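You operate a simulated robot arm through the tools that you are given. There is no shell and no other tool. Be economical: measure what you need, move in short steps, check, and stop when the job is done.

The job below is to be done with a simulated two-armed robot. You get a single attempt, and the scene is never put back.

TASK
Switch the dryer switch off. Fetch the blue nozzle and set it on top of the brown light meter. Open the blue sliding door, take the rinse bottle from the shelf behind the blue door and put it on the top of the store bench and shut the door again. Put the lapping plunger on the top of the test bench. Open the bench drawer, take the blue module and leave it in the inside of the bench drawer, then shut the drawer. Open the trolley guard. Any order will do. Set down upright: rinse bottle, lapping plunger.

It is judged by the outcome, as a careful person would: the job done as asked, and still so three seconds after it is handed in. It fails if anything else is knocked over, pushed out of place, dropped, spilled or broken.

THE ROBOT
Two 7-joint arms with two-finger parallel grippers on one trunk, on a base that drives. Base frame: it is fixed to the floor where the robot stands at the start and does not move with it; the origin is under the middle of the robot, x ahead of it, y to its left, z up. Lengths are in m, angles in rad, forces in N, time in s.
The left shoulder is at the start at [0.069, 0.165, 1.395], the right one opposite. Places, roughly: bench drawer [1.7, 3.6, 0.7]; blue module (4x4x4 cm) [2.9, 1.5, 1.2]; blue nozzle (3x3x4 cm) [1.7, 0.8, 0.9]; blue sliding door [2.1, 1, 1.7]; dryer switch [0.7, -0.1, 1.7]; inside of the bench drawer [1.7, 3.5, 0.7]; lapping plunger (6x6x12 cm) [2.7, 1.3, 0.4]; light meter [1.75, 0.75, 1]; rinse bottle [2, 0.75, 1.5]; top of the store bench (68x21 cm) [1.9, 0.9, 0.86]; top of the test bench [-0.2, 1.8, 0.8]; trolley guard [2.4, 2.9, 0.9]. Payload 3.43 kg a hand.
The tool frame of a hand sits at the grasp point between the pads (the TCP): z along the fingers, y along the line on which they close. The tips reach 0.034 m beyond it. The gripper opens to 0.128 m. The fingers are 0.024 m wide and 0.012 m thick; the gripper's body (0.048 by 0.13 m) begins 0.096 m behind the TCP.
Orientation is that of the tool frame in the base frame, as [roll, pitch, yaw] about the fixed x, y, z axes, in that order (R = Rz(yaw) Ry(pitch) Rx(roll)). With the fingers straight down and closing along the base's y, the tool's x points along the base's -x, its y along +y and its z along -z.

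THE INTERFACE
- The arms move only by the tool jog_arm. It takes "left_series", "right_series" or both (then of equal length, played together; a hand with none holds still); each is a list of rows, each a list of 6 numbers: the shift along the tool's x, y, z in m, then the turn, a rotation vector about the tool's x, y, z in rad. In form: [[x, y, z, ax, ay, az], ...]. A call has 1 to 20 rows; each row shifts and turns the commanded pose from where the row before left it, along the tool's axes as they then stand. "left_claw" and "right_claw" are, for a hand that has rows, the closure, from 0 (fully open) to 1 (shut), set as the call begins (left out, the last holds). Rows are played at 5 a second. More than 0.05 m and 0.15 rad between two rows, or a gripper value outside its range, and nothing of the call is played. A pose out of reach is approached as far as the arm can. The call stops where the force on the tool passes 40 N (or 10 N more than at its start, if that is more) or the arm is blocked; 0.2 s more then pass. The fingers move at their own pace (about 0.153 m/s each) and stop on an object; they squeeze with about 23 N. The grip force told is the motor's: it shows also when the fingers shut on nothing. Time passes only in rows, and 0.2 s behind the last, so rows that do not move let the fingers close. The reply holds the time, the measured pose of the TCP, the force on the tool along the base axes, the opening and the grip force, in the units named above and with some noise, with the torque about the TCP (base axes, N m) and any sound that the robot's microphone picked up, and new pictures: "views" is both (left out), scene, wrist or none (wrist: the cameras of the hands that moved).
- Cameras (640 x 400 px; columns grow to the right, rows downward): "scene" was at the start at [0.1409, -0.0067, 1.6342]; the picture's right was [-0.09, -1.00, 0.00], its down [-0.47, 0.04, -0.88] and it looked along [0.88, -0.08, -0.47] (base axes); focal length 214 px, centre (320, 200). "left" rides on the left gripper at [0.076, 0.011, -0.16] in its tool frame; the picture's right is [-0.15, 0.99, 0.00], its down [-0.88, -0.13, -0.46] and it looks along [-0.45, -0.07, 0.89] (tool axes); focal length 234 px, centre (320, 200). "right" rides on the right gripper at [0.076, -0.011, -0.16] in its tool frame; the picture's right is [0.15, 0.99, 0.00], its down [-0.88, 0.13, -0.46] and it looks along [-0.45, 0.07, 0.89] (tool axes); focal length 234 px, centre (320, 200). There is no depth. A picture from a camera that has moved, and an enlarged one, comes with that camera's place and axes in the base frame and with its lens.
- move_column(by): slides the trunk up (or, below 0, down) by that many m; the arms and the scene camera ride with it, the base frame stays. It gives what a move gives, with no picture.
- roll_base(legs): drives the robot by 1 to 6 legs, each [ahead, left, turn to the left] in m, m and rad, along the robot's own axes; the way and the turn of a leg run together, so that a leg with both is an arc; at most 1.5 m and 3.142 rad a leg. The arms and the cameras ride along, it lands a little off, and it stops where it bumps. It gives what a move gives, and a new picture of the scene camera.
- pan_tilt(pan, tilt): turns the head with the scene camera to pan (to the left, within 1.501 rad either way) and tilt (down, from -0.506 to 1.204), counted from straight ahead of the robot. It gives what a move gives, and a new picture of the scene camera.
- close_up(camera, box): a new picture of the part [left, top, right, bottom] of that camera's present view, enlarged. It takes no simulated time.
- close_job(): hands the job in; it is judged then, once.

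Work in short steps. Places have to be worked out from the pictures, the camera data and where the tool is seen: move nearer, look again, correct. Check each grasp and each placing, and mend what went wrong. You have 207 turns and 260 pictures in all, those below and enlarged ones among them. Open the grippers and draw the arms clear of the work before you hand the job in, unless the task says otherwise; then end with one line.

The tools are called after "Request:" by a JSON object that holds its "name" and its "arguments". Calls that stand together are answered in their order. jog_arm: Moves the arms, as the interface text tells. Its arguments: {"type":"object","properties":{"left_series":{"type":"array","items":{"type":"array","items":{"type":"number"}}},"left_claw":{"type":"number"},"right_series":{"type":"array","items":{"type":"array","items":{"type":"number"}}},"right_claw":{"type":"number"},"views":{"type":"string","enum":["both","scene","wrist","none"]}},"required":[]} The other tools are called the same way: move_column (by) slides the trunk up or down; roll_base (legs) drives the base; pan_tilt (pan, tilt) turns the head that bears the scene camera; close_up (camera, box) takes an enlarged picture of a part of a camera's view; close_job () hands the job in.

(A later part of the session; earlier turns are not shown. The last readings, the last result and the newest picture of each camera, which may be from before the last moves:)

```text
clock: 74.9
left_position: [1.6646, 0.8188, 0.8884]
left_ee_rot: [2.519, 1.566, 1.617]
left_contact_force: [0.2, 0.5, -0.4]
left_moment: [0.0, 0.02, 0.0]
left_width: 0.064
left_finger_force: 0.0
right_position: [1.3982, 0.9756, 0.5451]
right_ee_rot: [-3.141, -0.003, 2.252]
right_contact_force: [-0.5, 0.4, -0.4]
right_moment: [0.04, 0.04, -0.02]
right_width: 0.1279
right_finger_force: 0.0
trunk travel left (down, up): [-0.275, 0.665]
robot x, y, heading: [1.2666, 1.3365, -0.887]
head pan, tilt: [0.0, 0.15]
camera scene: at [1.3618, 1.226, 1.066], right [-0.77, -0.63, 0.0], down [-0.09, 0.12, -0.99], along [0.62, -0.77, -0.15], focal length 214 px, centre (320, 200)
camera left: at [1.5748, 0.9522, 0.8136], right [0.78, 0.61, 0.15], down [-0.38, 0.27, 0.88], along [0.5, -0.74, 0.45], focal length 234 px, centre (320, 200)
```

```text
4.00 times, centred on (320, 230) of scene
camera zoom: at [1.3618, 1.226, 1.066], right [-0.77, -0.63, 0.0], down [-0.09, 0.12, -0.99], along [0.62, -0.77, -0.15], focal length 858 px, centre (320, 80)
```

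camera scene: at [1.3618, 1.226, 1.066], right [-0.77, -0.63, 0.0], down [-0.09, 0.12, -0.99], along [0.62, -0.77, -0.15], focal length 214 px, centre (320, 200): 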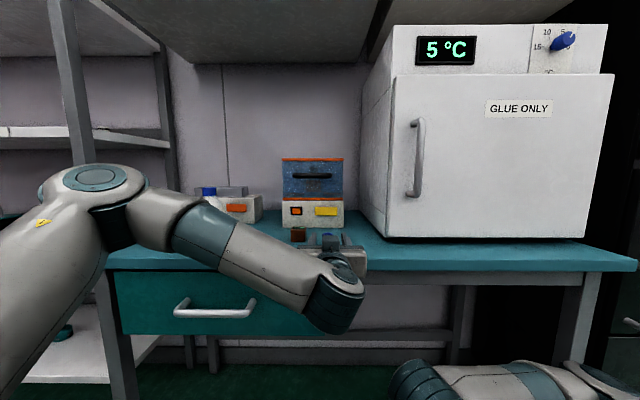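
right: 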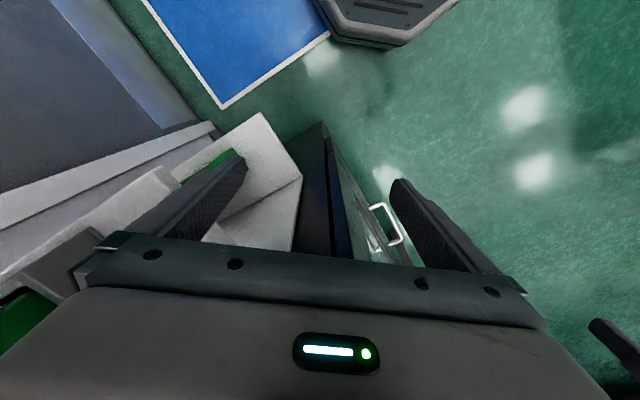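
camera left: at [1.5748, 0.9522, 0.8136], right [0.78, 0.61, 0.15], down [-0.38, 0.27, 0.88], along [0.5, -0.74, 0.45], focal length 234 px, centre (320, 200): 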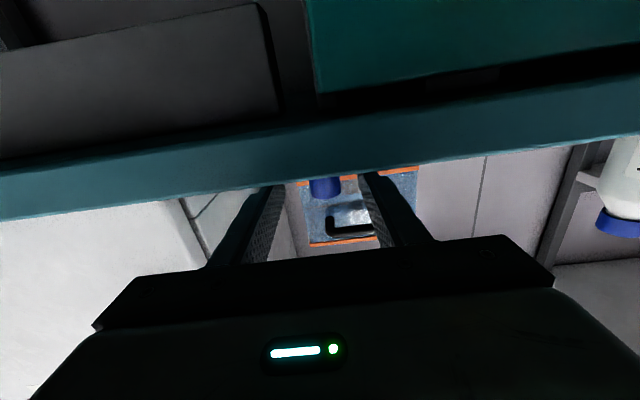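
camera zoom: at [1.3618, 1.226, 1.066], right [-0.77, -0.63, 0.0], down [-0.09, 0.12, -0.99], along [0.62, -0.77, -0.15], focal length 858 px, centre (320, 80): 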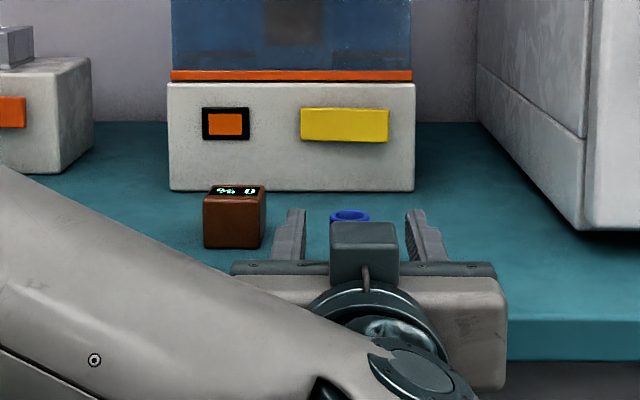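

Nozzle between fingers, ~3 cm ahead. Advance 2.3 cm and close.

Request:
{"name": "jog_arm", "arguments": {"left_series": [[0, 0.003, 0.012, 0, 0, 0], [0, 0, 0.012, 0, 0, 0]], "views": "none"}}

Request:
{"name": "jog_arm", "arguments": {"left_series": [[0, 0, 0, 0, 0, 0], [0, 0, 0, 0, 0, 0], [0, 0, 0, 0, 0, 0]], "left_claw": 1, "views": "wrist"}}

Request:
{"name": "close_up", "arguments": {"camera": "scene", "box": [240, 180, 400, 280]}}

```text
clock: 75.5
left_position: [1.6812, 0.8014, 0.8893]
left_ee_rot: [2.587, 1.571, 1.682]
left_contact_force: [-0.6, -0.4, 0.1]
left_moment: [0.0, -0.02, 0.01]
left_width: 0.0639
left_finger_force: 0.0
right_position: [1.3978, 0.9746, 0.5452]
right_ee_rot: [-3.139, -0.003, 2.251]
right_contact_force: [-0.1, 0.1, 0.6]
right_moment: [0.02, 0.0, 0.02]
right_width: 0.1278
right_finger_force: 0.0
trunk travel left (down, up): [-0.275, 0.665]
robot x, y, heading: [1.2718, 1.337, -0.884]
head pan, tilt: [0.0, 0.15]
```

```text
clock: 76.3
left_position: [1.6816, 0.8011, 0.8901]
left_ee_rot: [2.547, 1.566, 1.642]
left_contact_force: [-0.1, -0.3, -0.1]
left_moment: [0.01, 0.0, 0.01]
left_width: 0.024
left_finger_force: 22.8
right_position: [1.3991, 0.976, 0.5447]
right_ee_rot: [-3.141, -0.005, 2.253]
right_contact_force: [-0.7, 0.4, 1.9]
right_moment: [-0.01, 0.0, 0.01]
right_width: 0.1279
right_finger_force: 0.0
trunk travel left (down, up): [-0.275, 0.665]
robot x, y, heading: [1.2707, 1.3381, -0.889]
head pan, tilt: [0.0, 0.15]
camera left: at [1.592, 0.9358, 0.8151], right [0.78, 0.61, 0.15], down [-0.38, 0.28, 0.88], along [0.5, -0.74, 0.45], focal length 234 px, centre (320, 200)
```

left: 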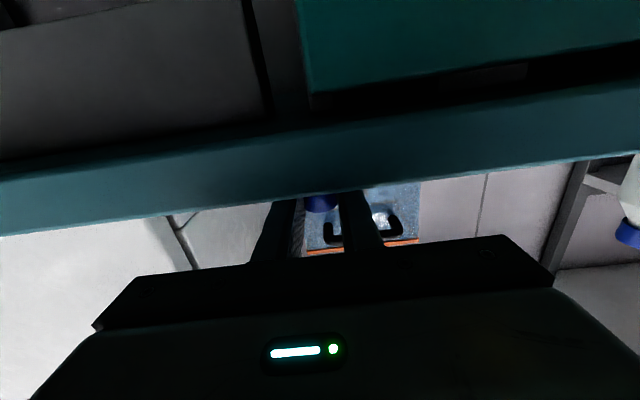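

```text
4.00 times, centred on (320, 230) of scene
camera zoom: at [1.3616, 1.2261, 1.0661], right [-0.77, -0.63, 0.0], down [-0.09, 0.12, -0.99], along [0.62, -0.77, -0.15], focal length 858 px, centre (320, 80)
```

zoom: 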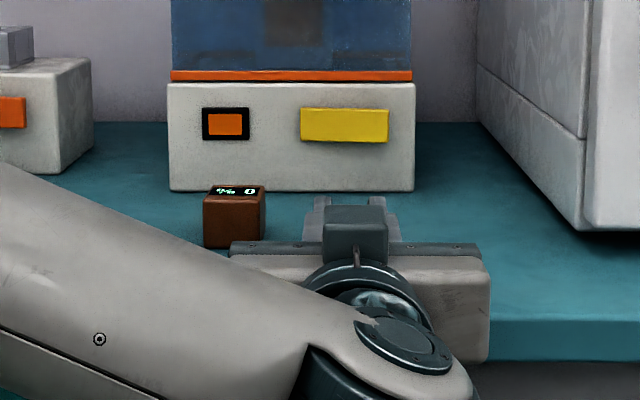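

Gripped (24 mm). Lift 6 cm, move left 7.6 cm and ahead 4.8 cm over the meter.

Request:
{"name": "jog_arm", "arguments": {"left_series": [[-0.03, 0, 0, 0, 0, 0], [-0.03, 0, 0, 0, 0, 0], [0, 0.026, 0.016, 0, 0, 0], [0, 0.026, 0.016, 0, 0, 0], [0, 0.025, 0.016, 0, 0, 0]], "views": "both"}}

Request:
{"name": "close_up", "arguments": {"camera": "scene", "box": [240, 160, 400, 260]}}

Request:
{"name": "close_up", "arguments": {"camera": "left", "box": [240, 120, 400, 220]}}

```text
clock: 77.5
left_position: [1.7712, 0.8105, 0.9478]
left_ee_rot: [2.493, 1.568, 1.589]
left_contact_force: [-1.2, -0.6, 0.9]
left_moment: [0.0, 0.03, -0.01]
left_width: 0.0238
left_finger_force: 23.4
right_position: [1.3974, 0.9752, 0.545]
right_ee_rot: [-3.14, -0.003, 2.251]
right_contact_force: [-0.8, -0.8, -0.4]
right_moment: [0.02, -0.01, 0.01]
right_width: 0.128
right_finger_force: 0.1
trunk travel left (down, up): [-0.275, 0.665]
robot x, y, heading: [1.2706, 1.3374, -0.885]
head pan, tilt: [0.0, 0.15]
camera scene: at [1.362, 1.2262, 1.0661], right [-0.77, -0.63, 0.0], down [-0.1, 0.12, -0.99], along [0.62, -0.77, -0.15], focal length 214 px, centre (320, 200)
camera left: at [1.6829, 0.9445, 0.873], right [0.78, 0.61, 0.15], down [-0.38, 0.27, 0.88], along [0.5, -0.74, 0.45], focal length 234 px, centre (320, 200)
```

scene: 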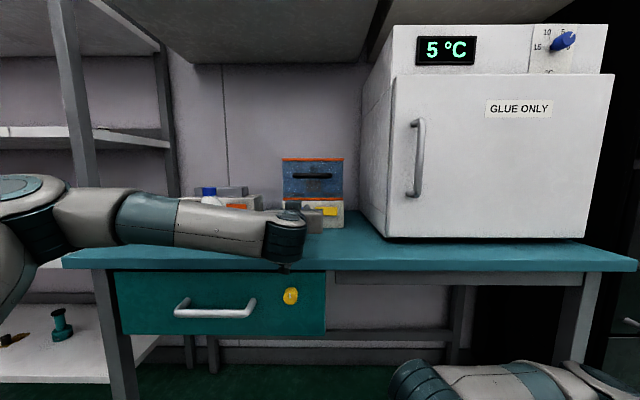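
left: 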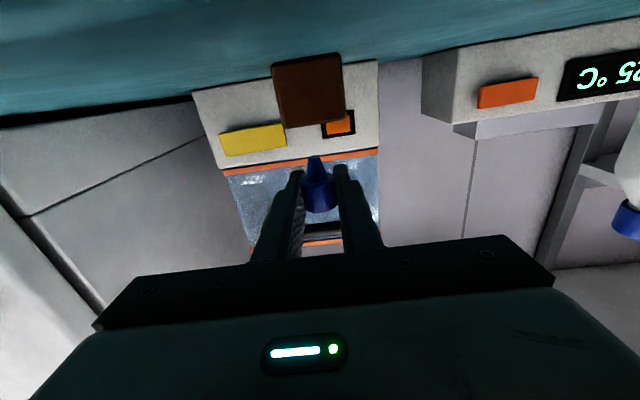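

```text
4.00 times, centred on (320, 210) of scene
camera zoom: at [1.362, 1.2262, 1.0661], right [-0.77, -0.63, 0.0], down [-0.1, 0.12, -0.99], along [0.62, -0.77, -0.15], focal length 858 px, centre (320, 160)
```

zoom: 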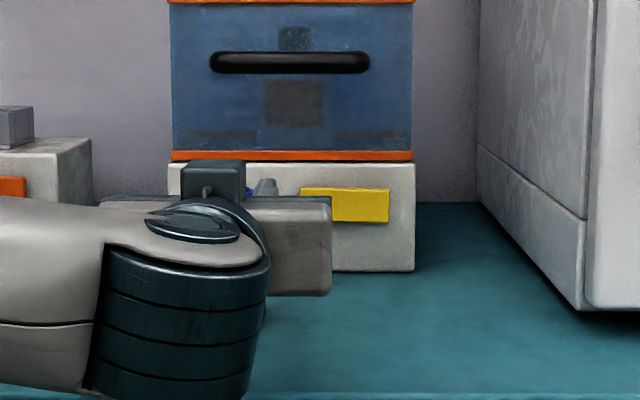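

```text
4.00 times, centred on (320, 170) of left
camera zoom: at [1.6829, 0.9445, 0.873], right [0.78, 0.61, 0.15], down [-0.38, 0.27, 0.88], along [0.5, -0.74, 0.45], focal length 937 px, centre (320, 320)
```

zoom: 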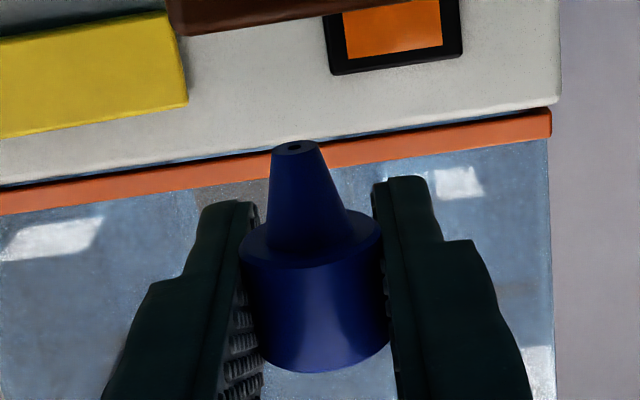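

Tip is over the meter top within a few mm. Descend gently in 4 mm steps.

Request:
{"name": "jog_arm", "arguments": {"left_series": [[0.006, 0, 0, 0, 0, 0], [0.006, 0, 0, 0, 0, 0], [0.004, 0, 0, 0, 0, 0], [0, 0, 0, 0, 0, 0]], "views": "wrist"}}

Request:
{"name": "close_up", "arguments": {"camera": "left", "box": [240, 100, 400, 200]}}

```text
clock: 78.5
left_position: [1.7709, 0.8118, 0.9332]
left_ee_rot: [2.539, 1.567, 1.636]
left_contact_force: [-0.2, 0.2, 0.1]
left_moment: [0.02, 0.01, 0.01]
left_width: 0.0239
left_finger_force: 23.2
right_position: [1.3982, 0.9761, 0.5457]
right_ee_rot: [-3.141, -0.003, 2.251]
right_contact_force: [0.2, -0.4, -0.7]
right_moment: [0.02, -0.01, 0.0]
right_width: 0.1279
right_finger_force: 0.0
trunk travel left (down, up): [-0.275, 0.665]
robot x, y, heading: [1.2696, 1.3373, -0.885]
head pan, tilt: [0.0, 0.15]
camera left: at [1.6819, 0.9447, 0.8586], right [0.78, 0.61, 0.15], down [-0.38, 0.28, 0.88], along [0.5, -0.74, 0.45], focal length 234 px, centre (320, 200)
```

left: 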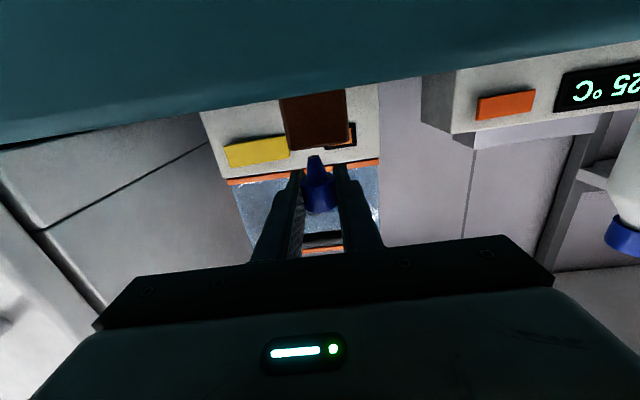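

```text
4.00 times, centred on (320, 150) of left
camera zoom: at [1.6819, 0.9447, 0.8586], right [0.78, 0.61, 0.15], down [-0.38, 0.28, 0.88], along [0.5, -0.74, 0.45], focal length 937 px, centre (320, 400)
```

zoom: 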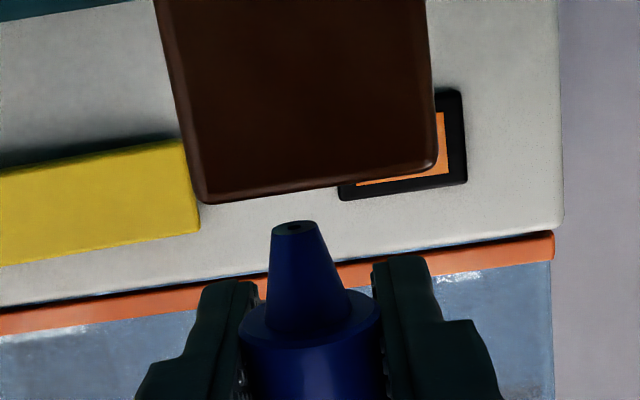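

Shift 5 mm left, then lower further in 3 mm steps.

Request:
{"name": "jog_arm", "arguments": {"left_series": [[0, 0.005, 0, 0, 0, 0], [0.003, 0, 0, 0, 0, 0], [0.003, 0, 0, 0, 0, 0], [0, 0, 0, 0, 0, 0]], "views": "none"}}

Request:
{"name": "close_up", "arguments": {"camera": "left", "box": [240, 100, 400, 200]}}

```text
clock: 79.5
left_position: [1.7752, 0.8135, 0.9284]
left_ee_rot: [2.487, 1.569, 1.585]
left_contact_force: [-0.5, -0.3, -0.4]
left_moment: [0.0, 0.0, 0.01]
left_width: 0.0238
left_finger_force: 23.2
right_position: [1.3981, 0.9759, 0.5453]
right_ee_rot: [-3.139, -0.005, 2.251]
right_contact_force: [-0.3, 0.1, 0.0]
right_moment: [-0.01, 0.02, 0.03]
right_width: 0.1277
right_finger_force: 0.1
trunk travel left (down, up): [-0.275, 0.665]
robot x, y, heading: [1.2713, 1.3372, -0.889]
head pan, tilt: [0.0, 0.15]
```

```text
4.00 times, centred on (320, 150) of left
camera zoom: at [1.6857, 0.9471, 0.8535], right [0.78, 0.61, 0.15], down [-0.38, 0.28, 0.88], along [0.5, -0.74, 0.45], focal length 937 px, centre (320, 400)
```

zoom: 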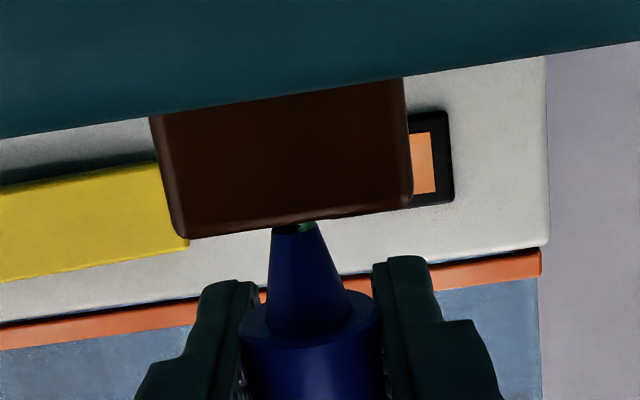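

Centred. Continue down in 2 mm steps watching force.

Request:
{"name": "jog_arm", "arguments": {"left_series": [[0.002, 0, 0, 0, 0, 0], [0.002, 0, 0, 0, 0, 0], [0, 0, 0, 0, 0, 0]], "views": "none"}}

Request:
{"name": "close_up", "arguments": {"camera": "left", "box": [240, 100, 400, 200]}}

```text
clock: 80.3
left_position: [1.7748, 0.8139, 0.9258]
left_ee_rot: [1.53, 1.57, 0.626]
left_contact_force: [2.0, -1.1, 7.5]
left_moment: [-0.03, -0.05, 0.01]
left_width: 0.0237
left_finger_force: 22.4
right_position: [1.3984, 0.9755, 0.5463]
right_ee_rot: [-3.14, -0.002, 2.251]
right_contact_force: [0.3, -0.1, 0.0]
right_moment: [0.03, -0.01, -0.02]
right_width: 0.1282
right_finger_force: 0.0
trunk travel left (down, up): [-0.275, 0.665]
robot x, y, heading: [1.2686, 1.3335, -0.887]
head pan, tilt: [0.0, 0.15]
```

```text
4.00 times, centred on (320, 150) of left
camera zoom: at [1.6853, 0.9471, 0.8504], right [0.78, 0.61, 0.15], down [-0.39, 0.28, 0.88], along [0.5, -0.74, 0.45], focal length 937 px, centre (320, 400)
```

zoom: 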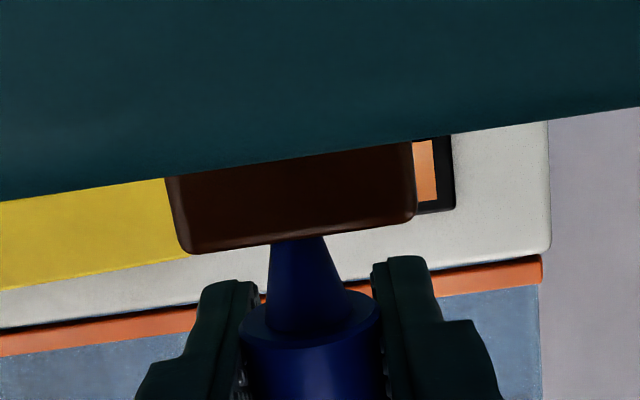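

Contact at 7.5 N. Ease 1 mm, open and back straight out.

Request:
{"name": "jog_arm", "arguments": {"left_series": [[-0.001, 0, 0, 0, 0, 0], [0, 0, 0, 0, 0, 0]], "views": "none"}}

Request:
{"name": "jog_arm", "arguments": {"left_series": [[0, 0, 0, 0, 0, 0], [0, 0, 0, 0, 0, 0], [0, 0, 0, 0, 0, 0], [0, 0, -0.015, 0, 0, 0], [0, 0, -0.03, 0, 0, 0], [0, 0, -0.04, 0, 0, 0], [0, 0, -0.04, 0, 0, 0], [0, 0, -0.04, 0, 0, 0]], "left_claw": 0.5, "views": "wrist"}}

Request:
{"name": "close_up", "arguments": {"camera": "scene", "box": [240, 160, 400, 260]}}

```text
clock: 80.9
left_position: [1.7737, 0.8154, 0.9258]
left_ee_rot: [2.327, 1.567, 1.421]
left_contact_force: [-1.0, -0.7, 5.0]
left_moment: [-0.01, 0.03, 0.01]
left_width: 0.0239
left_finger_force: 23.0
right_position: [1.3972, 0.9758, 0.5458]
right_ee_rot: [-3.139, -0.004, 2.251]
right_contact_force: [0.5, -0.1, 0.4]
right_moment: [0.01, -0.01, 0.0]
right_width: 0.128
right_finger_force: 0.1
trunk travel left (down, up): [-0.275, 0.665]
robot x, y, heading: [1.2682, 1.3388, -0.891]
head pan, tilt: [0.0, 0.15]
```

```text
clock: 82.7
left_position: [1.6711, 0.943, 0.9255]
left_ee_rot: [2.295, 1.569, 1.391]
left_contact_force: [-0.4, 0.6, 0.9]
left_moment: [-0.01, -0.03, 0.05]
left_width: 0.064
left_finger_force: 0.1
right_position: [1.3987, 0.9759, 0.5455]
right_ee_rot: [-3.14, -0.003, 2.253]
right_contact_force: [-0.1, 0.2, -0.2]
right_moment: [0.02, 0.0, -0.01]
right_width: 0.1281
right_finger_force: 0.1
trunk travel left (down, up): [-0.275, 0.665]
robot x, y, heading: [1.2709, 1.3366, -0.887]
head pan, tilt: [0.0, 0.15]
camera left: at [1.5832, 1.0767, 0.8506], right [0.78, 0.61, 0.15], down [-0.38, 0.28, 0.88], along [0.5, -0.74, 0.45], focal length 234 px, centre (320, 200)
```

left: 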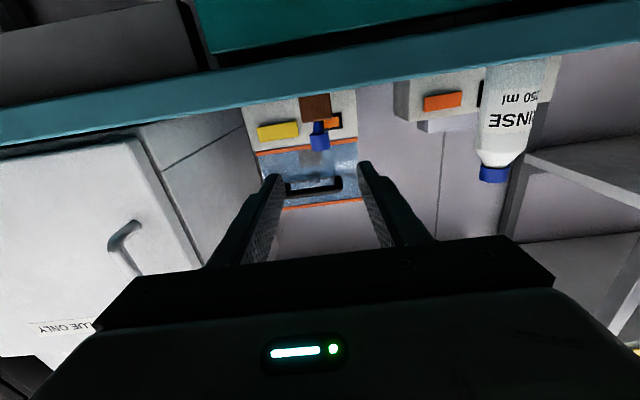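

```text
4.00 times, centred on (320, 210) of scene
camera zoom: at [1.3612, 1.2262, 1.0662], right [-0.77, -0.63, 0.0], down [-0.09, 0.12, -0.99], along [0.62, -0.77, -0.15], focal length 858 px, centre (320, 160)
```

zoom: 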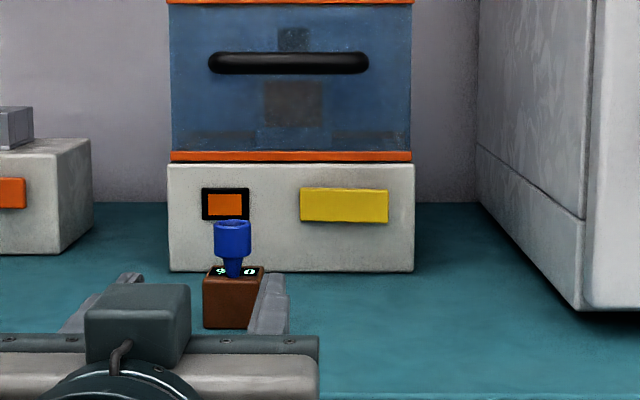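

Nozzle stands on the meter. Now back off, raise the trunk, and go shut the blue door.

Request:
{"name": "roll_base", "arguments": {"legs": [[-0.25, 0, 0], [0, 0.31, 0]]}}

Request:
{"name": "move_column", "arguments": {"by": 0.4}}

Request:
{"name": "move_column", "arguments": {"by": 0.2}}

Request:
{"name": "roll_base", "arguments": {"legs": [[0.27, 0, 0]]}}

```text
clock: 86.2
left_position: [1.7536, 1.333, 0.9254]
left_ee_rot: [2.679, 1.568, 1.772]
left_contact_force: [0.3, -0.1, 0.2]
left_moment: [-0.03, -0.01, 0.02]
left_width: 0.064
left_finger_force: 0.0
right_position: [1.4781, 1.3651, 0.5442]
right_ee_rot: [-3.14, -0.004, 2.249]
right_contact_force: [0.6, -0.2, -0.2]
right_moment: [0.0, 0.0, 0.01]
right_width: 0.1278
right_finger_force: 0.0
trunk travel left (down, up): [-0.275, 0.665]
robot x, y, heading: [1.3536, 1.7276, -0.89]
head pan, tilt: [0.0, 0.15]
camera scene: at [1.4429, 1.6169, 1.0661], right [-0.78, -0.63, 0.0], down [-0.09, 0.12, -0.99], along [0.62, -0.77, -0.15], focal length 214 px, centre (320, 200)
```

scene: 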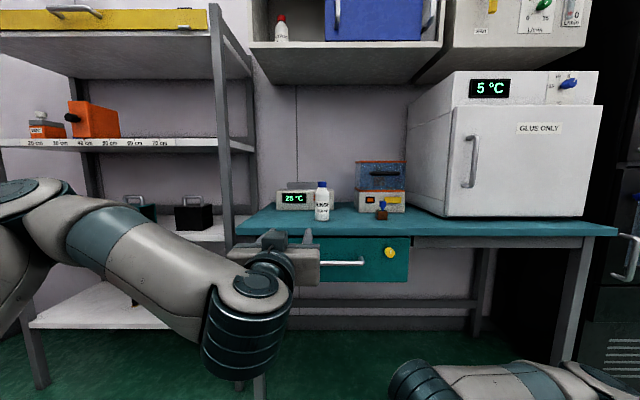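

```text
clock: 90.1
left_position: [1.7529, 1.3324, 1.3249]
left_ee_rot: [2.534, 1.569, 1.624]
left_contact_force: [0.7, -0.5, -1.0]
left_moment: [0.01, -0.01, 0.0]
left_width: 0.0642
left_finger_force: 0.1
right_position: [1.478, 1.3659, 0.9451]
right_ee_rot: [-3.14, -0.003, 2.247]
right_contact_force: [-0.4, -0.3, 0.2]
right_moment: [-0.01, -0.03, -0.03]
right_width: 0.1283
right_finger_force: 0.0
trunk travel left (down, up): [-0.675, 0.265]
robot x, y, heading: [1.3515, 1.7291, -0.886]
head pan, tilt: [0.0, 0.15]
```

```text
clock: 92.2
left_position: [1.7532, 1.3332, 1.5254]
left_ee_rot: [2.54, 1.565, 1.632]
left_contact_force: [0.3, 0.1, 0.9]
left_moment: [-0.02, 0.02, 0.01]
left_width: 0.064
left_finger_force: 0.1
right_position: [1.4782, 1.3654, 1.1456]
right_ee_rot: [-3.141, -0.004, 2.247]
right_contact_force: [-0.4, -1.1, 0.9]
right_moment: [-0.01, 0.05, 0.01]
right_width: 0.1276
right_finger_force: 0.2
trunk travel left (down, up): [-0.875, 0.065]
robot x, y, heading: [1.3534, 1.7304, -0.888]
head pan, tilt: [0.0, 0.15]
```

```text
clock: 94.2
left_position: [1.9273, 1.1221, 1.5255]
left_ee_rot: [1.88, 1.57, 0.977]
left_contact_force: [0.0, 0.3, 0.8]
left_moment: [0.04, 0.01, 0.03]
left_width: 0.0639
left_finger_force: 0.0
right_position: [1.6535, 1.1549, 1.146]
right_ee_rot: [-3.139, -0.002, 2.254]
right_contact_force: [-0.1, -0.4, 0.7]
right_moment: [0.02, -0.02, 0.01]
right_width: 0.128
right_finger_force: 0.1
trunk travel left (down, up): [-0.875, 0.065]
robot x, y, heading: [1.5249, 1.516, -0.882]
head pan, tilt: [0.0, 0.15]
camera scene: at [1.6152, 1.4058, 1.6664], right [-0.77, -0.63, 0.0], down [-0.09, 0.11, -0.99], along [0.63, -0.77, -0.15], focal length 214 px, centre (320, 200)
```

scene: 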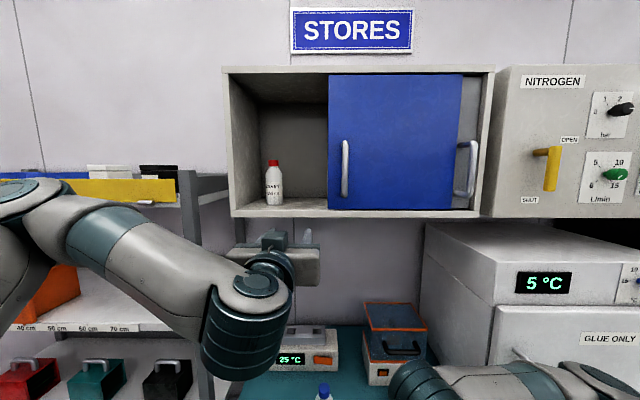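

Handle now at about u=2.075, z=1.665. Move the left hand in front of it.

Request:
{"name": "jog_arm", "arguments": {"left_series": [[-0.0345, -0.032, 0, 0, 0, 0], [-0.0345, -0.032, 0, 0, 0, 0], [-0.0345, -0.032, 0, 0, 0, 0], [-0.0345, -0.032, 0, 0, 0, 0], [0, 0, 0.04, 0, 0, 0], [0, 0, 0.04, 0, 0, 0]], "left_claw": 0.3, "views": "wrist"}}

```text
clock: 95.6
left_position: [1.8818, 0.979, 1.6616]
left_ee_rot: [3.011, 1.568, 2.109]
left_contact_force: [1.6, 0.5, -0.5]
left_moment: [-0.09, -0.04, -0.03]
left_width: 0.0899
left_finger_force: 0.0
right_position: [1.6556, 1.1526, 1.1447]
right_ee_rot: [-3.139, -0.008, 2.254]
right_contact_force: [-0.5, 0.6, -0.1]
right_moment: [0.01, 0.03, 0.03]
right_width: 0.128
right_finger_force: 0.1
trunk travel left (down, up): [-0.875, 0.065]
robot x, y, heading: [1.5239, 1.5141, -0.881]
head pan, tilt: [0.0, 0.15]
camera left: at [1.7928, 1.113, 1.5866], right [0.78, 0.61, 0.15], down [-0.38, 0.27, 0.88], along [0.5, -0.74, 0.45], focal length 234 px, centre (320, 200)
```

left: 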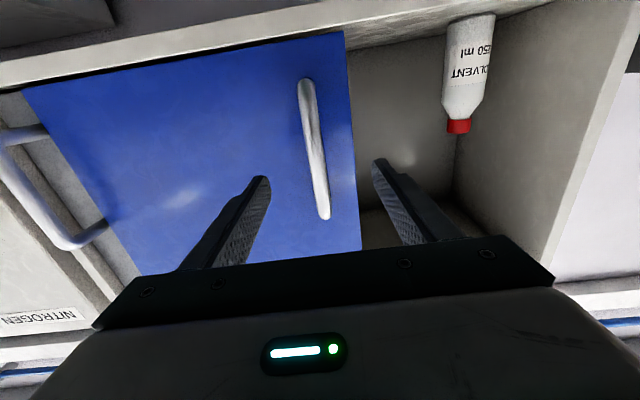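

Aligned; advance 8.8 cm and grip.

Request:
{"name": "jog_arm", "arguments": {"left_series": [[0, 0, 0.04, 0, 0, 0], [0, 0, 0.03, 0, 0, 0], [0, 0, 0.016, 0, 0, 0]], "views": "none"}}

Request:
{"name": "jog_arm", "arguments": {"left_series": [[0, 0, 0, 0, 0, 0], [0, 0, 0, 0, 0, 0], [0, 0, 0, 0, 0, 0], [0, 0, 0, 0, 0, 0]], "left_claw": 1, "views": "wrist"}}

```text
clock: 96.4
left_position: [1.929, 0.9117, 1.6644]
left_ee_rot: [2.018, 1.569, 1.117]
left_contact_force: [1.1, -0.2, -0.1]
left_moment: [0.01, 0.02, -0.01]
left_width: 0.0894
left_finger_force: 0.0
right_position: [1.653, 1.1543, 1.1458]
right_ee_rot: [-3.14, -0.003, 2.253]
right_contact_force: [0.4, 0.2, -1.2]
right_moment: [0.02, 0.01, -0.03]
right_width: 0.1279
right_finger_force: 0.0
trunk travel left (down, up): [-0.875, 0.065]
robot x, y, heading: [1.5238, 1.514, -0.886]
head pan, tilt: [0.0, 0.15]
```

```text
clock: 97.4
left_position: [1.9309, 0.9113, 1.6635]
left_ee_rot: [2.51, 1.57, 1.607]
left_contact_force: [0.1, -1.3, 0.8]
left_moment: [-0.26, -0.04, 0.04]
left_width: 0.0173
left_finger_force: 45.2
right_position: [1.654, 1.1525, 1.146]
right_ee_rot: [-3.139, -0.004, 2.254]
right_contact_force: [0.1, -0.2, -0.1]
right_moment: [-0.03, 0.0, -0.01]
right_width: 0.1281
right_finger_force: 0.0
trunk travel left (down, up): [-0.875, 0.065]
robot x, y, heading: [1.5251, 1.5169, -0.884]
head pan, tilt: [0.0, 0.15]
camera left: at [1.8414, 1.0454, 1.5881], right [0.78, 0.61, 0.15], down [-0.38, 0.27, 0.88], along [0.5, -0.74, 0.45], focal length 234 px, centre (320, 200)
```

left: 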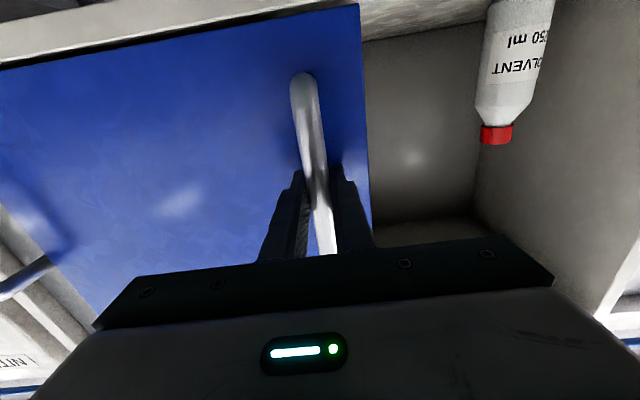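

Gripped. Slide left ~0.27 to shut.

Request:
{"name": "jog_arm", "arguments": {"left_series": [[0, 0.033, 0, 0, 0, 0], [0, 0.033, 0, 0, 0, 0], [0, 0.033, 0, 0, 0, 0], [0, 0.033, 0, 0, 0, 0], [0, 0.033, 0, 0, 0, 0], [0, 0.033, 0, 0, 0, 0], [0, 0.033, 0, 0, 0, 0], [0, 0.02, 0, 0, 0, 0], [0, 0.01, 0, 0, 0, 0], [0, 0.008, 0, 0, 0, 0]], "views": "both"}}

```text
clock: 99.6
left_position: [2.1414, 1.0801, 1.6633]
left_ee_rot: [2.407, 1.566, 1.504]
left_contact_force: [-13.6, 13.5, -22.3]
left_moment: [-0.07, -0.08, 0.1]
left_width: 0.0177
left_finger_force: 44.7
right_position: [1.6527, 1.156, 1.1461]
right_ee_rot: [-3.139, -0.002, 2.252]
right_contact_force: [0.6, -0.8, 0.2]
right_moment: [0.02, 0.03, -0.02]
right_width: 0.1282
right_finger_force: 0.1
trunk travel left (down, up): [-0.875, 0.065]
robot x, y, heading: [1.5198, 1.5151, -0.877]
head pan, tilt: [0.0, 0.15]
camera scene: at [1.6158, 1.407, 1.6662], right [-0.77, -0.63, 0.0], down [-0.09, 0.11, -0.99], along [0.63, -0.77, -0.15], focal length 214 px, centre (320, 200)
camera left: at [2.0524, 1.2139, 1.5883], right [0.78, 0.61, 0.15], down [-0.38, 0.27, 0.88], along [0.5, -0.74, 0.45], focal length 234 px, centre (320, 200)
```

scene: 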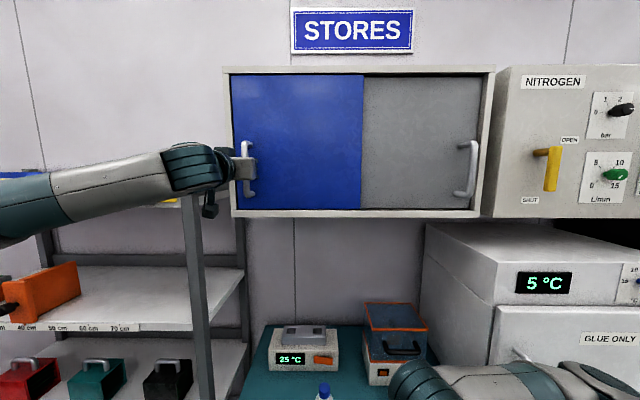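
left: 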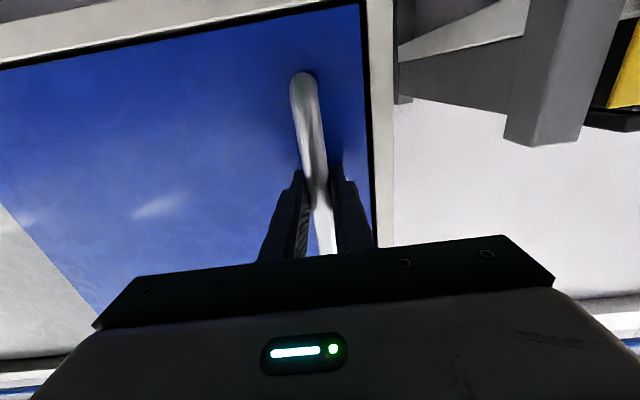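

Door shut. Release, back off and move left to face the rack.

Request:
{"name": "jog_arm", "arguments": {"left_series": [[0, 0, 0, 0, 0, 0], [0, 0, 0, 0, 0, 0], [0, 0, -0.05, 0, 0, 0], [0, 0, -0.05, 0, 0, 0], [0, -0.03, -0.03, 0, 0, 0]], "left_claw": 0.3, "views": "none"}}

Request:
{"name": "roll_base", "arguments": {"legs": [[-0.4, 0, 0], [0, 0.85, 0]]}}

Request:
{"name": "pan_tilt", "arguments": {"pan": 0.0, "tilt": 0.45}}

```text
clock: 100.8
left_position: [2.0356, 1.1584, 1.6637]
left_ee_rot: [2.137, 1.565, 1.234]
left_contact_force: [-1.3, -0.8, 0.1]
left_moment: [-0.03, 0.02, 0.04]
left_width: 0.0897
left_finger_force: 0.1
right_position: [1.6531, 1.1525, 1.1453]
right_ee_rot: [3.14, -0.006, 2.254]
right_contact_force: [0.1, 0.5, -0.8]
right_moment: [0.0, 0.02, -0.01]
right_width: 0.1278
right_finger_force: 0.0
trunk travel left (down, up): [-0.875, 0.065]
robot x, y, heading: [1.525, 1.5153, -0.88]
head pan, tilt: [0.0, 0.15]
```

```text
clock: 107.4
left_position: [2.447, 2.0032, 1.6627]
left_ee_rot: [2.292, 1.567, 1.382]
left_contact_force: [-1.2, -0.3, -0.2]
left_moment: [0.02, 0.0, 0.01]
left_width: 0.0896
left_finger_force: 0.0
right_position: [2.0623, 1.9972, 1.1456]
right_ee_rot: [-3.14, -0.005, 2.249]
right_contact_force: [-0.6, 1.3, 0.1]
right_moment: [-0.01, -0.04, -0.01]
right_width: 0.128
right_finger_force: 0.1
trunk travel left (down, up): [-0.875, 0.065]
robot x, y, heading: [1.935, 2.3577, -0.89]
head pan, tilt: [0.0, 0.15]
camera scene: at [2.0266, 2.2472, 1.6661], right [-0.78, -0.63, 0.0], down [-0.09, 0.12, -0.99], along [0.62, -0.77, -0.15], focal length 214 px, centre (320, 200)
```

scene: 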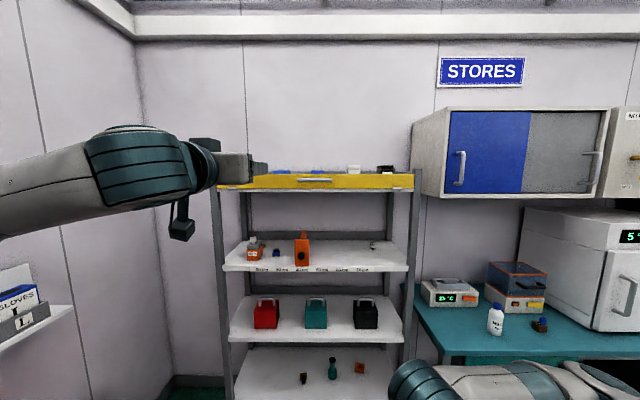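

```text
clock: 108.2
left_position: [2.4487, 2.0029, 1.6645]
left_ee_rot: [2.57, 1.57, 1.663]
left_contact_force: [0.3, 0.3, 0.0]
left_moment: [0.0, 0.0, -0.01]
left_width: 0.0899
left_finger_force: 0.1
right_position: [2.063, 1.9975, 1.1458]
right_ee_rot: [-3.139, -0.004, 2.247]
right_contact_force: [-0.4, -0.2, -0.1]
right_moment: [-0.01, -0.04, 0.0]
right_width: 0.128
right_finger_force: 0.1
trunk travel left (down, up): [-0.875, 0.065]
robot x, y, heading: [1.9366, 2.359, -0.895]
head pan, tilt: [0.0, 0.45]
camera scene: at [2.0274, 2.2488, 1.6382], right [-0.78, -0.63, 0.0], down [-0.27, 0.34, -0.9], along [0.57, -0.7, -0.43], focal length 214 px, centre (320, 200)
```

scene: 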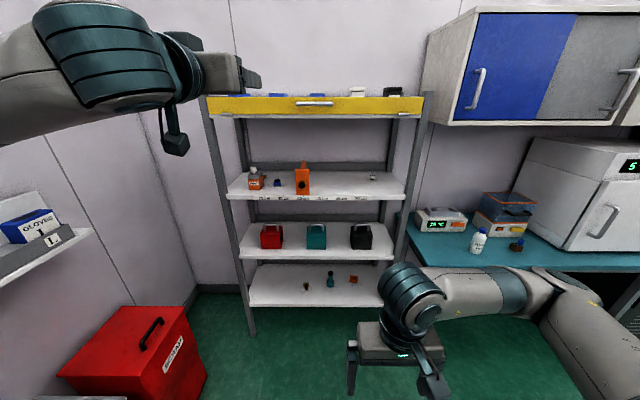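

Request:
{"name": "close_up", "arguments": {"camera": "scene", "box": [210, 150, 410, 275]}}

Request:
{"name": "close_up", "arguments": {"camera": "scene", "box": [270, 255, 390, 330]}}

Request:
{"name": "close_up", "arguments": {"camera": "scene", "box": [200, 75, 440, 215]}}

```text
3.20 times, centred on (310, 212) of scene
camera zoom: at [2.0274, 2.2488, 1.6382], right [-0.78, -0.63, 0.0], down [-0.27, 0.34, -0.9], along [0.57, -0.7, -0.43], focal length 686 px, centre (352, 160)
```

zoom: 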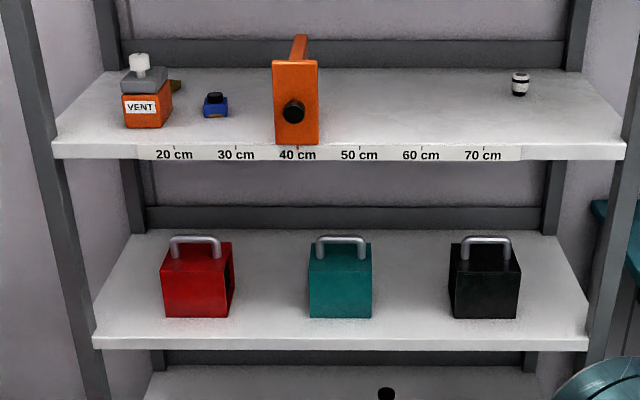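

```text
5.33 times, centred on (330, 292) of scene
camera zoom: at [2.0274, 2.2488, 1.6382], right [-0.78, -0.63, 0.0], down [-0.27, 0.34, -0.9], along [0.57, -0.7, -0.43], focal length 1144 px, centre (267, -293)
```

zoom: 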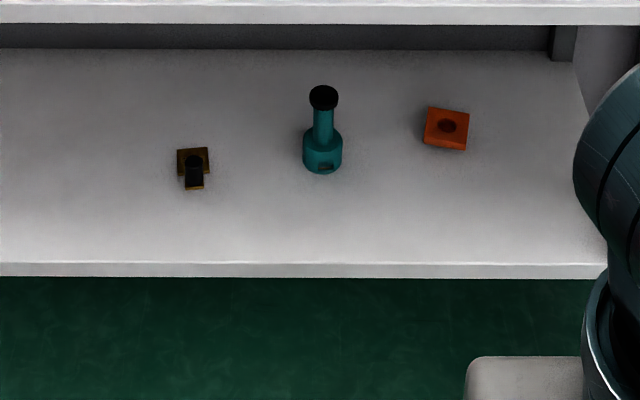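

```text
2.67 times, centred on (320, 145) of scene
camera zoom: at [2.0274, 2.2488, 1.6382], right [-0.78, -0.63, 0.0], down [-0.27, 0.34, -0.9], along [0.57, -0.7, -0.43], focal length 572 px, centre (320, 347)
```

zoom: 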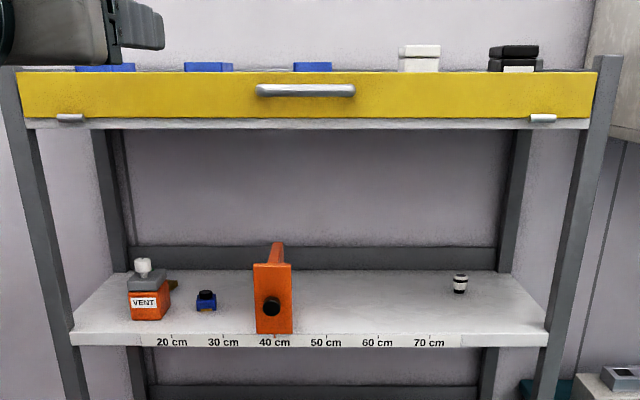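

Module ≈[2.95,1.506,~1.19] on the upper white shelf between the VENT bottle and orange holder; plunger ≈[2.72,1.28], base z≈0.355. First the module: lower trunk 0.4, tilt left gripper down 25°, drive in.

Request:
{"name": "move_column", "arguments": {"by": -0.4}}

Request:
{"name": "jog_arm", "arguments": {"left_series": [[0, 0, 0, 0, 0.145, 0], [0, 0, 0, 0, 0.145, 0], [0, 0, 0, 0, 0.145, 0]], "left_claw": 0.45, "views": "none"}}

Request:
{"name": "roll_base", "arguments": {"legs": [[0.32, 0.08, 0.006]]}}

Request:
{"name": "close_up", "arguments": {"camera": "left", "box": [0, 0, 640, 400]}}

```text
clock: 112.0
left_position: [2.448, 2.0024, 1.2639]
left_ee_rot: [2.43, 1.569, 1.52]
left_contact_force: [0.5, 0.4, -0.5]
left_moment: [0.01, -0.02, 0.0]
left_width: 0.0893
left_finger_force: 0.1
right_position: [2.0629, 1.9989, 0.7453]
right_ee_rot: [-3.138, -0.004, 2.248]
right_contact_force: [0.5, -1.1, 0.1]
right_moment: [-0.01, -0.02, 0.02]
right_width: 0.1282
right_finger_force: 0.0
trunk travel left (down, up): [-0.475, 0.465]
robot x, y, heading: [1.9327, 2.3616, -0.888]
head pan, tilt: [0.0, 0.45]
```

```text
clock: 112.8
left_position: [2.4479, 2.002, 1.2631]
left_ee_rot: [3.136, 1.131, 2.228]
left_contact_force: [-1.1, -0.1, -0.6]
left_moment: [-0.03, 0.01, 0.04]
left_width: 0.0703
left_finger_force: 0.0
right_position: [2.0633, 1.9963, 0.7462]
right_ee_rot: [-3.139, -0.004, 2.248]
right_contact_force: [0.2, 0.1, -0.3]
right_moment: [0.0, -0.02, 0.0]
right_width: 0.1279
right_finger_force: 0.0
trunk travel left (down, up): [-0.475, 0.465]
robot x, y, heading: [1.9362, 2.3583, -0.893]
head pan, tilt: [0.0, 0.45]
```

```text
clock: 115.0
left_position: [2.7137, 1.8059, 1.2643]
left_ee_rot: [3.138, 1.132, 2.235]
left_contact_force: [-0.2, -0.1, 0.3]
left_moment: [0.01, -0.01, -0.01]
left_width: 0.0704
left_finger_force: 0.1
right_position: [2.3283, 1.7978, 0.7451]
right_ee_rot: [-3.139, -0.004, 2.255]
right_contact_force: [1.0, 0.6, 0.2]
right_moment: [0.01, 0.0, 0.02]
right_width: 0.1279
right_finger_force: 0.1
trunk travel left (down, up): [-0.475, 0.465]
robot x, y, heading: [2.2007, 2.1628, -0.891]
head pan, tilt: [0.0, 0.45]
camera scene: at [2.2909, 2.0501, 1.2381], right [-0.77, -0.63, 0.0], down [-0.28, 0.34, -0.9], along [0.57, -0.7, -0.44], focal length 214 px, centre (320, 200)
```

scene: 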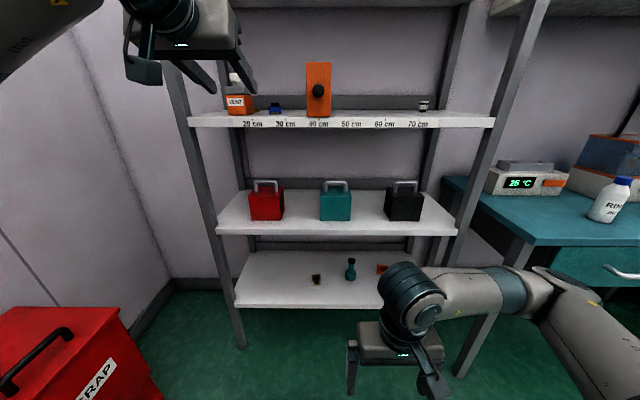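

```text
1.00 times, centred on (320, 200) of left (not enlarged: the box is as wide or as high as the picture)
camera zoom: at [2.6135, 1.9524, 1.2623], right [0.82, 0.56, 0.13], down [-0.13, -0.05, 0.99], along [0.56, -0.83, 0.03], focal length 234 px, centre (320, 200)
```

zoom: 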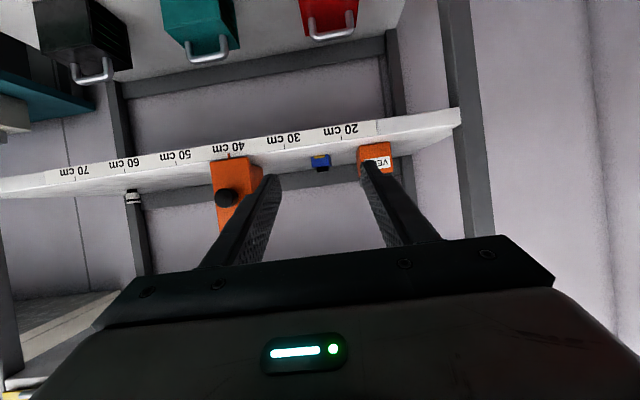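

Module ≈[2.915,1.527,1.195], only ~8 cm behind the shelf edge, so less tilt is needed. I level the gripper to ~10° and approach to ~12 cm short.

Request:
{"name": "jog_arm", "arguments": {"left_series": [[0, 0, 0, 0, -0.135, 0], [0, 0, 0, 0, -0.135, 0], [0.001, -0.003, 0.045, 0, 0, 0], [0.001, -0.003, 0.045, 0, 0, 0], [0.001, -0.003, 0.045, 0, 0, 0], [0.001, -0.003, 0.045, 0, 0, 0], [0.001, -0.001, 0.045, 0, 0, 0]], "views": "both"}}

```text
clock: 116.6
left_position: [2.8375, 1.6227, 1.2197]
left_ee_rot: [3.128, 1.401, 2.225]
left_contact_force: [-0.4, -0.3, -0.8]
left_moment: [-0.04, 0.02, 0.02]
left_width: 0.0702
left_finger_force: 0.0
right_position: [2.3277, 1.7986, 0.7454]
right_ee_rot: [-3.14, -0.004, 2.253]
right_contact_force: [-0.5, -0.5, 0.3]
right_moment: [0.02, 0.0, -0.01]
right_width: 0.1283
right_finger_force: 0.1
trunk travel left (down, up): [-0.475, 0.465]
robot x, y, heading: [2.198, 2.1613, -0.886]
head pan, tilt: [0.0, 0.45]
camera scene: at [2.2907, 2.0493, 1.238], right [-0.77, -0.63, 0.0], down [-0.28, 0.34, -0.9], along [0.57, -0.7, -0.44], focal length 214 px, centre (320, 200)
camera left: at [2.7425, 1.763, 1.1728], right [0.79, 0.59, 0.15], down [-0.29, 0.16, 0.94], along [0.54, -0.79, 0.29], focal length 234 px, centre (320, 200)
```

scene: 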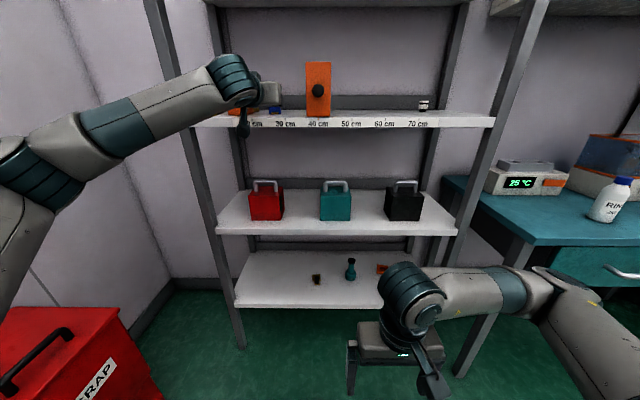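
left: 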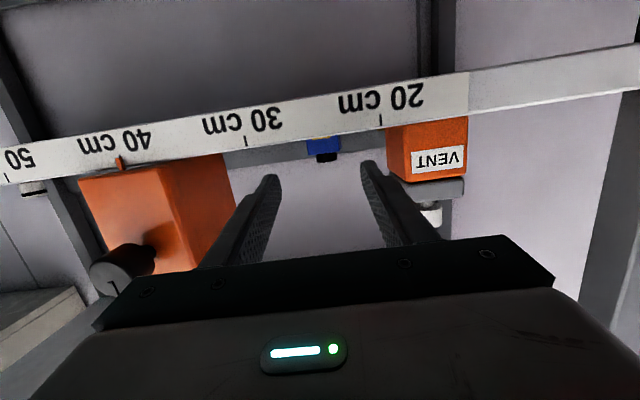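

Module sits 4 mm left of the hand axis, ~0.117 m ahead. Narrow the gap a little and go in.

Request:
{"name": "jog_arm", "arguments": {"left_series": [[0.001, 0.004, 0.036, 0, 0, 0], [0.001, 0, 0.036, 0, 0, 0]], "left_claw": 0.53, "views": "wrist"}}

Request:
{"name": "close_up", "arguments": {"camera": "left", "box": [240, 100, 440, 225]}}

```text
clock: 117.2
left_position: [2.885, 1.5705, 1.2062]
left_ee_rot: [3.128, 1.404, 2.223]
left_contact_force: [0.2, -0.2, 0.6]
left_moment: [0.01, 0.01, 0.01]
left_width: 0.0599
left_finger_force: 0.1
right_position: [2.3281, 1.7982, 0.7452]
right_ee_rot: [-3.14, -0.005, 2.254]
right_contact_force: [0.1, 0.1, 0.7]
right_moment: [0.02, 0.02, 0.0]
right_width: 0.128
right_finger_force: 0.0
trunk travel left (down, up): [-0.475, 0.465]
robot x, y, heading: [2.1992, 2.159, -0.883]
head pan, tilt: [0.0, 0.45]
camera left: at [2.7897, 1.7115, 1.1596], right [0.79, 0.59, 0.15], down [-0.29, 0.16, 0.94], along [0.54, -0.79, 0.3], focal length 234 px, centre (320, 200)
```

left: 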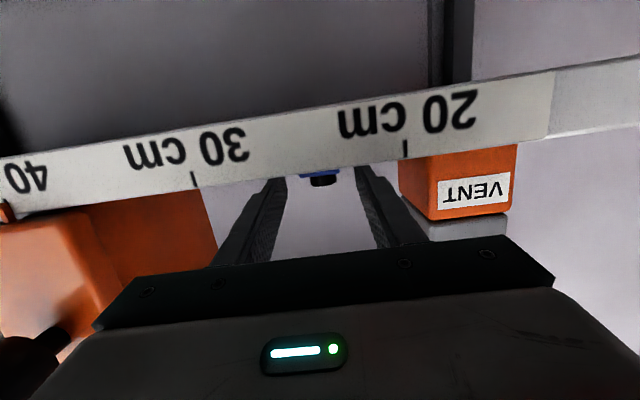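

```text
3.20 times, centred on (340, 162) of left
camera zoom: at [2.7897, 1.7115, 1.1596], right [0.79, 0.59, 0.15], down [-0.29, 0.16, 0.94], along [0.54, -0.79, 0.3], focal length 749 px, centre (256, 320)
```

zoom: 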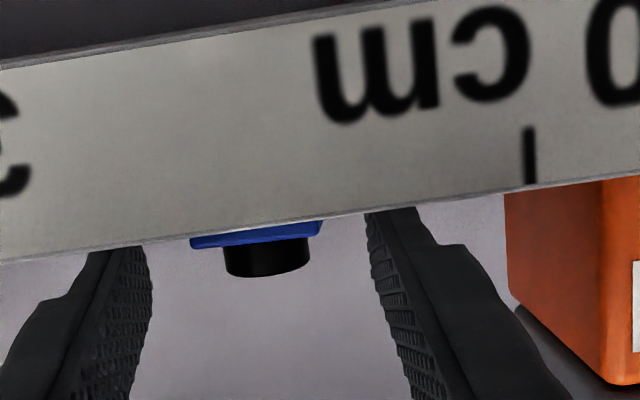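

Centred. Move 4 cm further in and grip.

Request:
{"name": "jog_arm", "arguments": {"left_series": [[0.001, 0, 0.02, 0, 0, 0], [0.001, 0, 0.02, 0, 0, 0]], "views": "none"}}

Request:
{"name": "jog_arm", "arguments": {"left_series": [[0, 0, 0, 0, 0, 0], [0, 0, 0, 0, 0, 0], [0, 0, 0, 0, 0, 0]], "left_claw": 1, "views": "wrist"}}

```text
clock: 117.8
left_position: [2.9098, 1.5388, 1.1968]
left_ee_rot: [3.127, 1.403, 2.221]
left_contact_force: [-0.6, -0.5, 0.5]
left_moment: [0.01, 0.02, -0.05]
left_width: 0.0603
left_finger_force: 0.0
right_position: [2.327, 1.7986, 0.7462]
right_ee_rot: [-3.141, -0.003, 2.253]
right_contact_force: [-1.0, -0.3, 0.5]
right_moment: [0.01, 0.01, -0.03]
right_width: 0.1281
right_finger_force: 0.0
trunk travel left (down, up): [-0.475, 0.465]
robot x, y, heading: [2.2007, 2.1584, -0.889]
head pan, tilt: [0.0, 0.45]
```

```text
clock: 118.6
left_position: [2.9097, 1.5391, 1.1983]
left_ee_rot: [3.131, 1.402, 2.226]
left_contact_force: [0.6, -0.5, 1.5]
left_moment: [-0.01, -0.05, 0.0]
left_width: 0.0392
left_finger_force: 23.1
right_position: [2.3283, 1.7992, 0.7454]
right_ee_rot: [-3.14, -0.004, 2.254]
right_contact_force: [-0.4, 0.8, -0.1]
right_moment: [0.0, -0.02, -0.03]
right_width: 0.1281
right_finger_force: 0.0
trunk travel left (down, up): [-0.475, 0.465]
robot x, y, heading: [2.1983, 2.1604, -0.887]
head pan, tilt: [0.0, 0.45]
camera left: at [2.8139, 1.6806, 1.1508], right [0.79, 0.59, 0.15], down [-0.29, 0.16, 0.94], along [0.54, -0.79, 0.3], focal length 234 px, centre (320, 200)
```

left: 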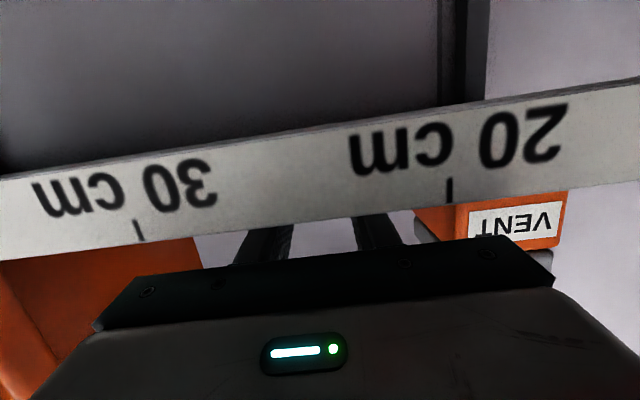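

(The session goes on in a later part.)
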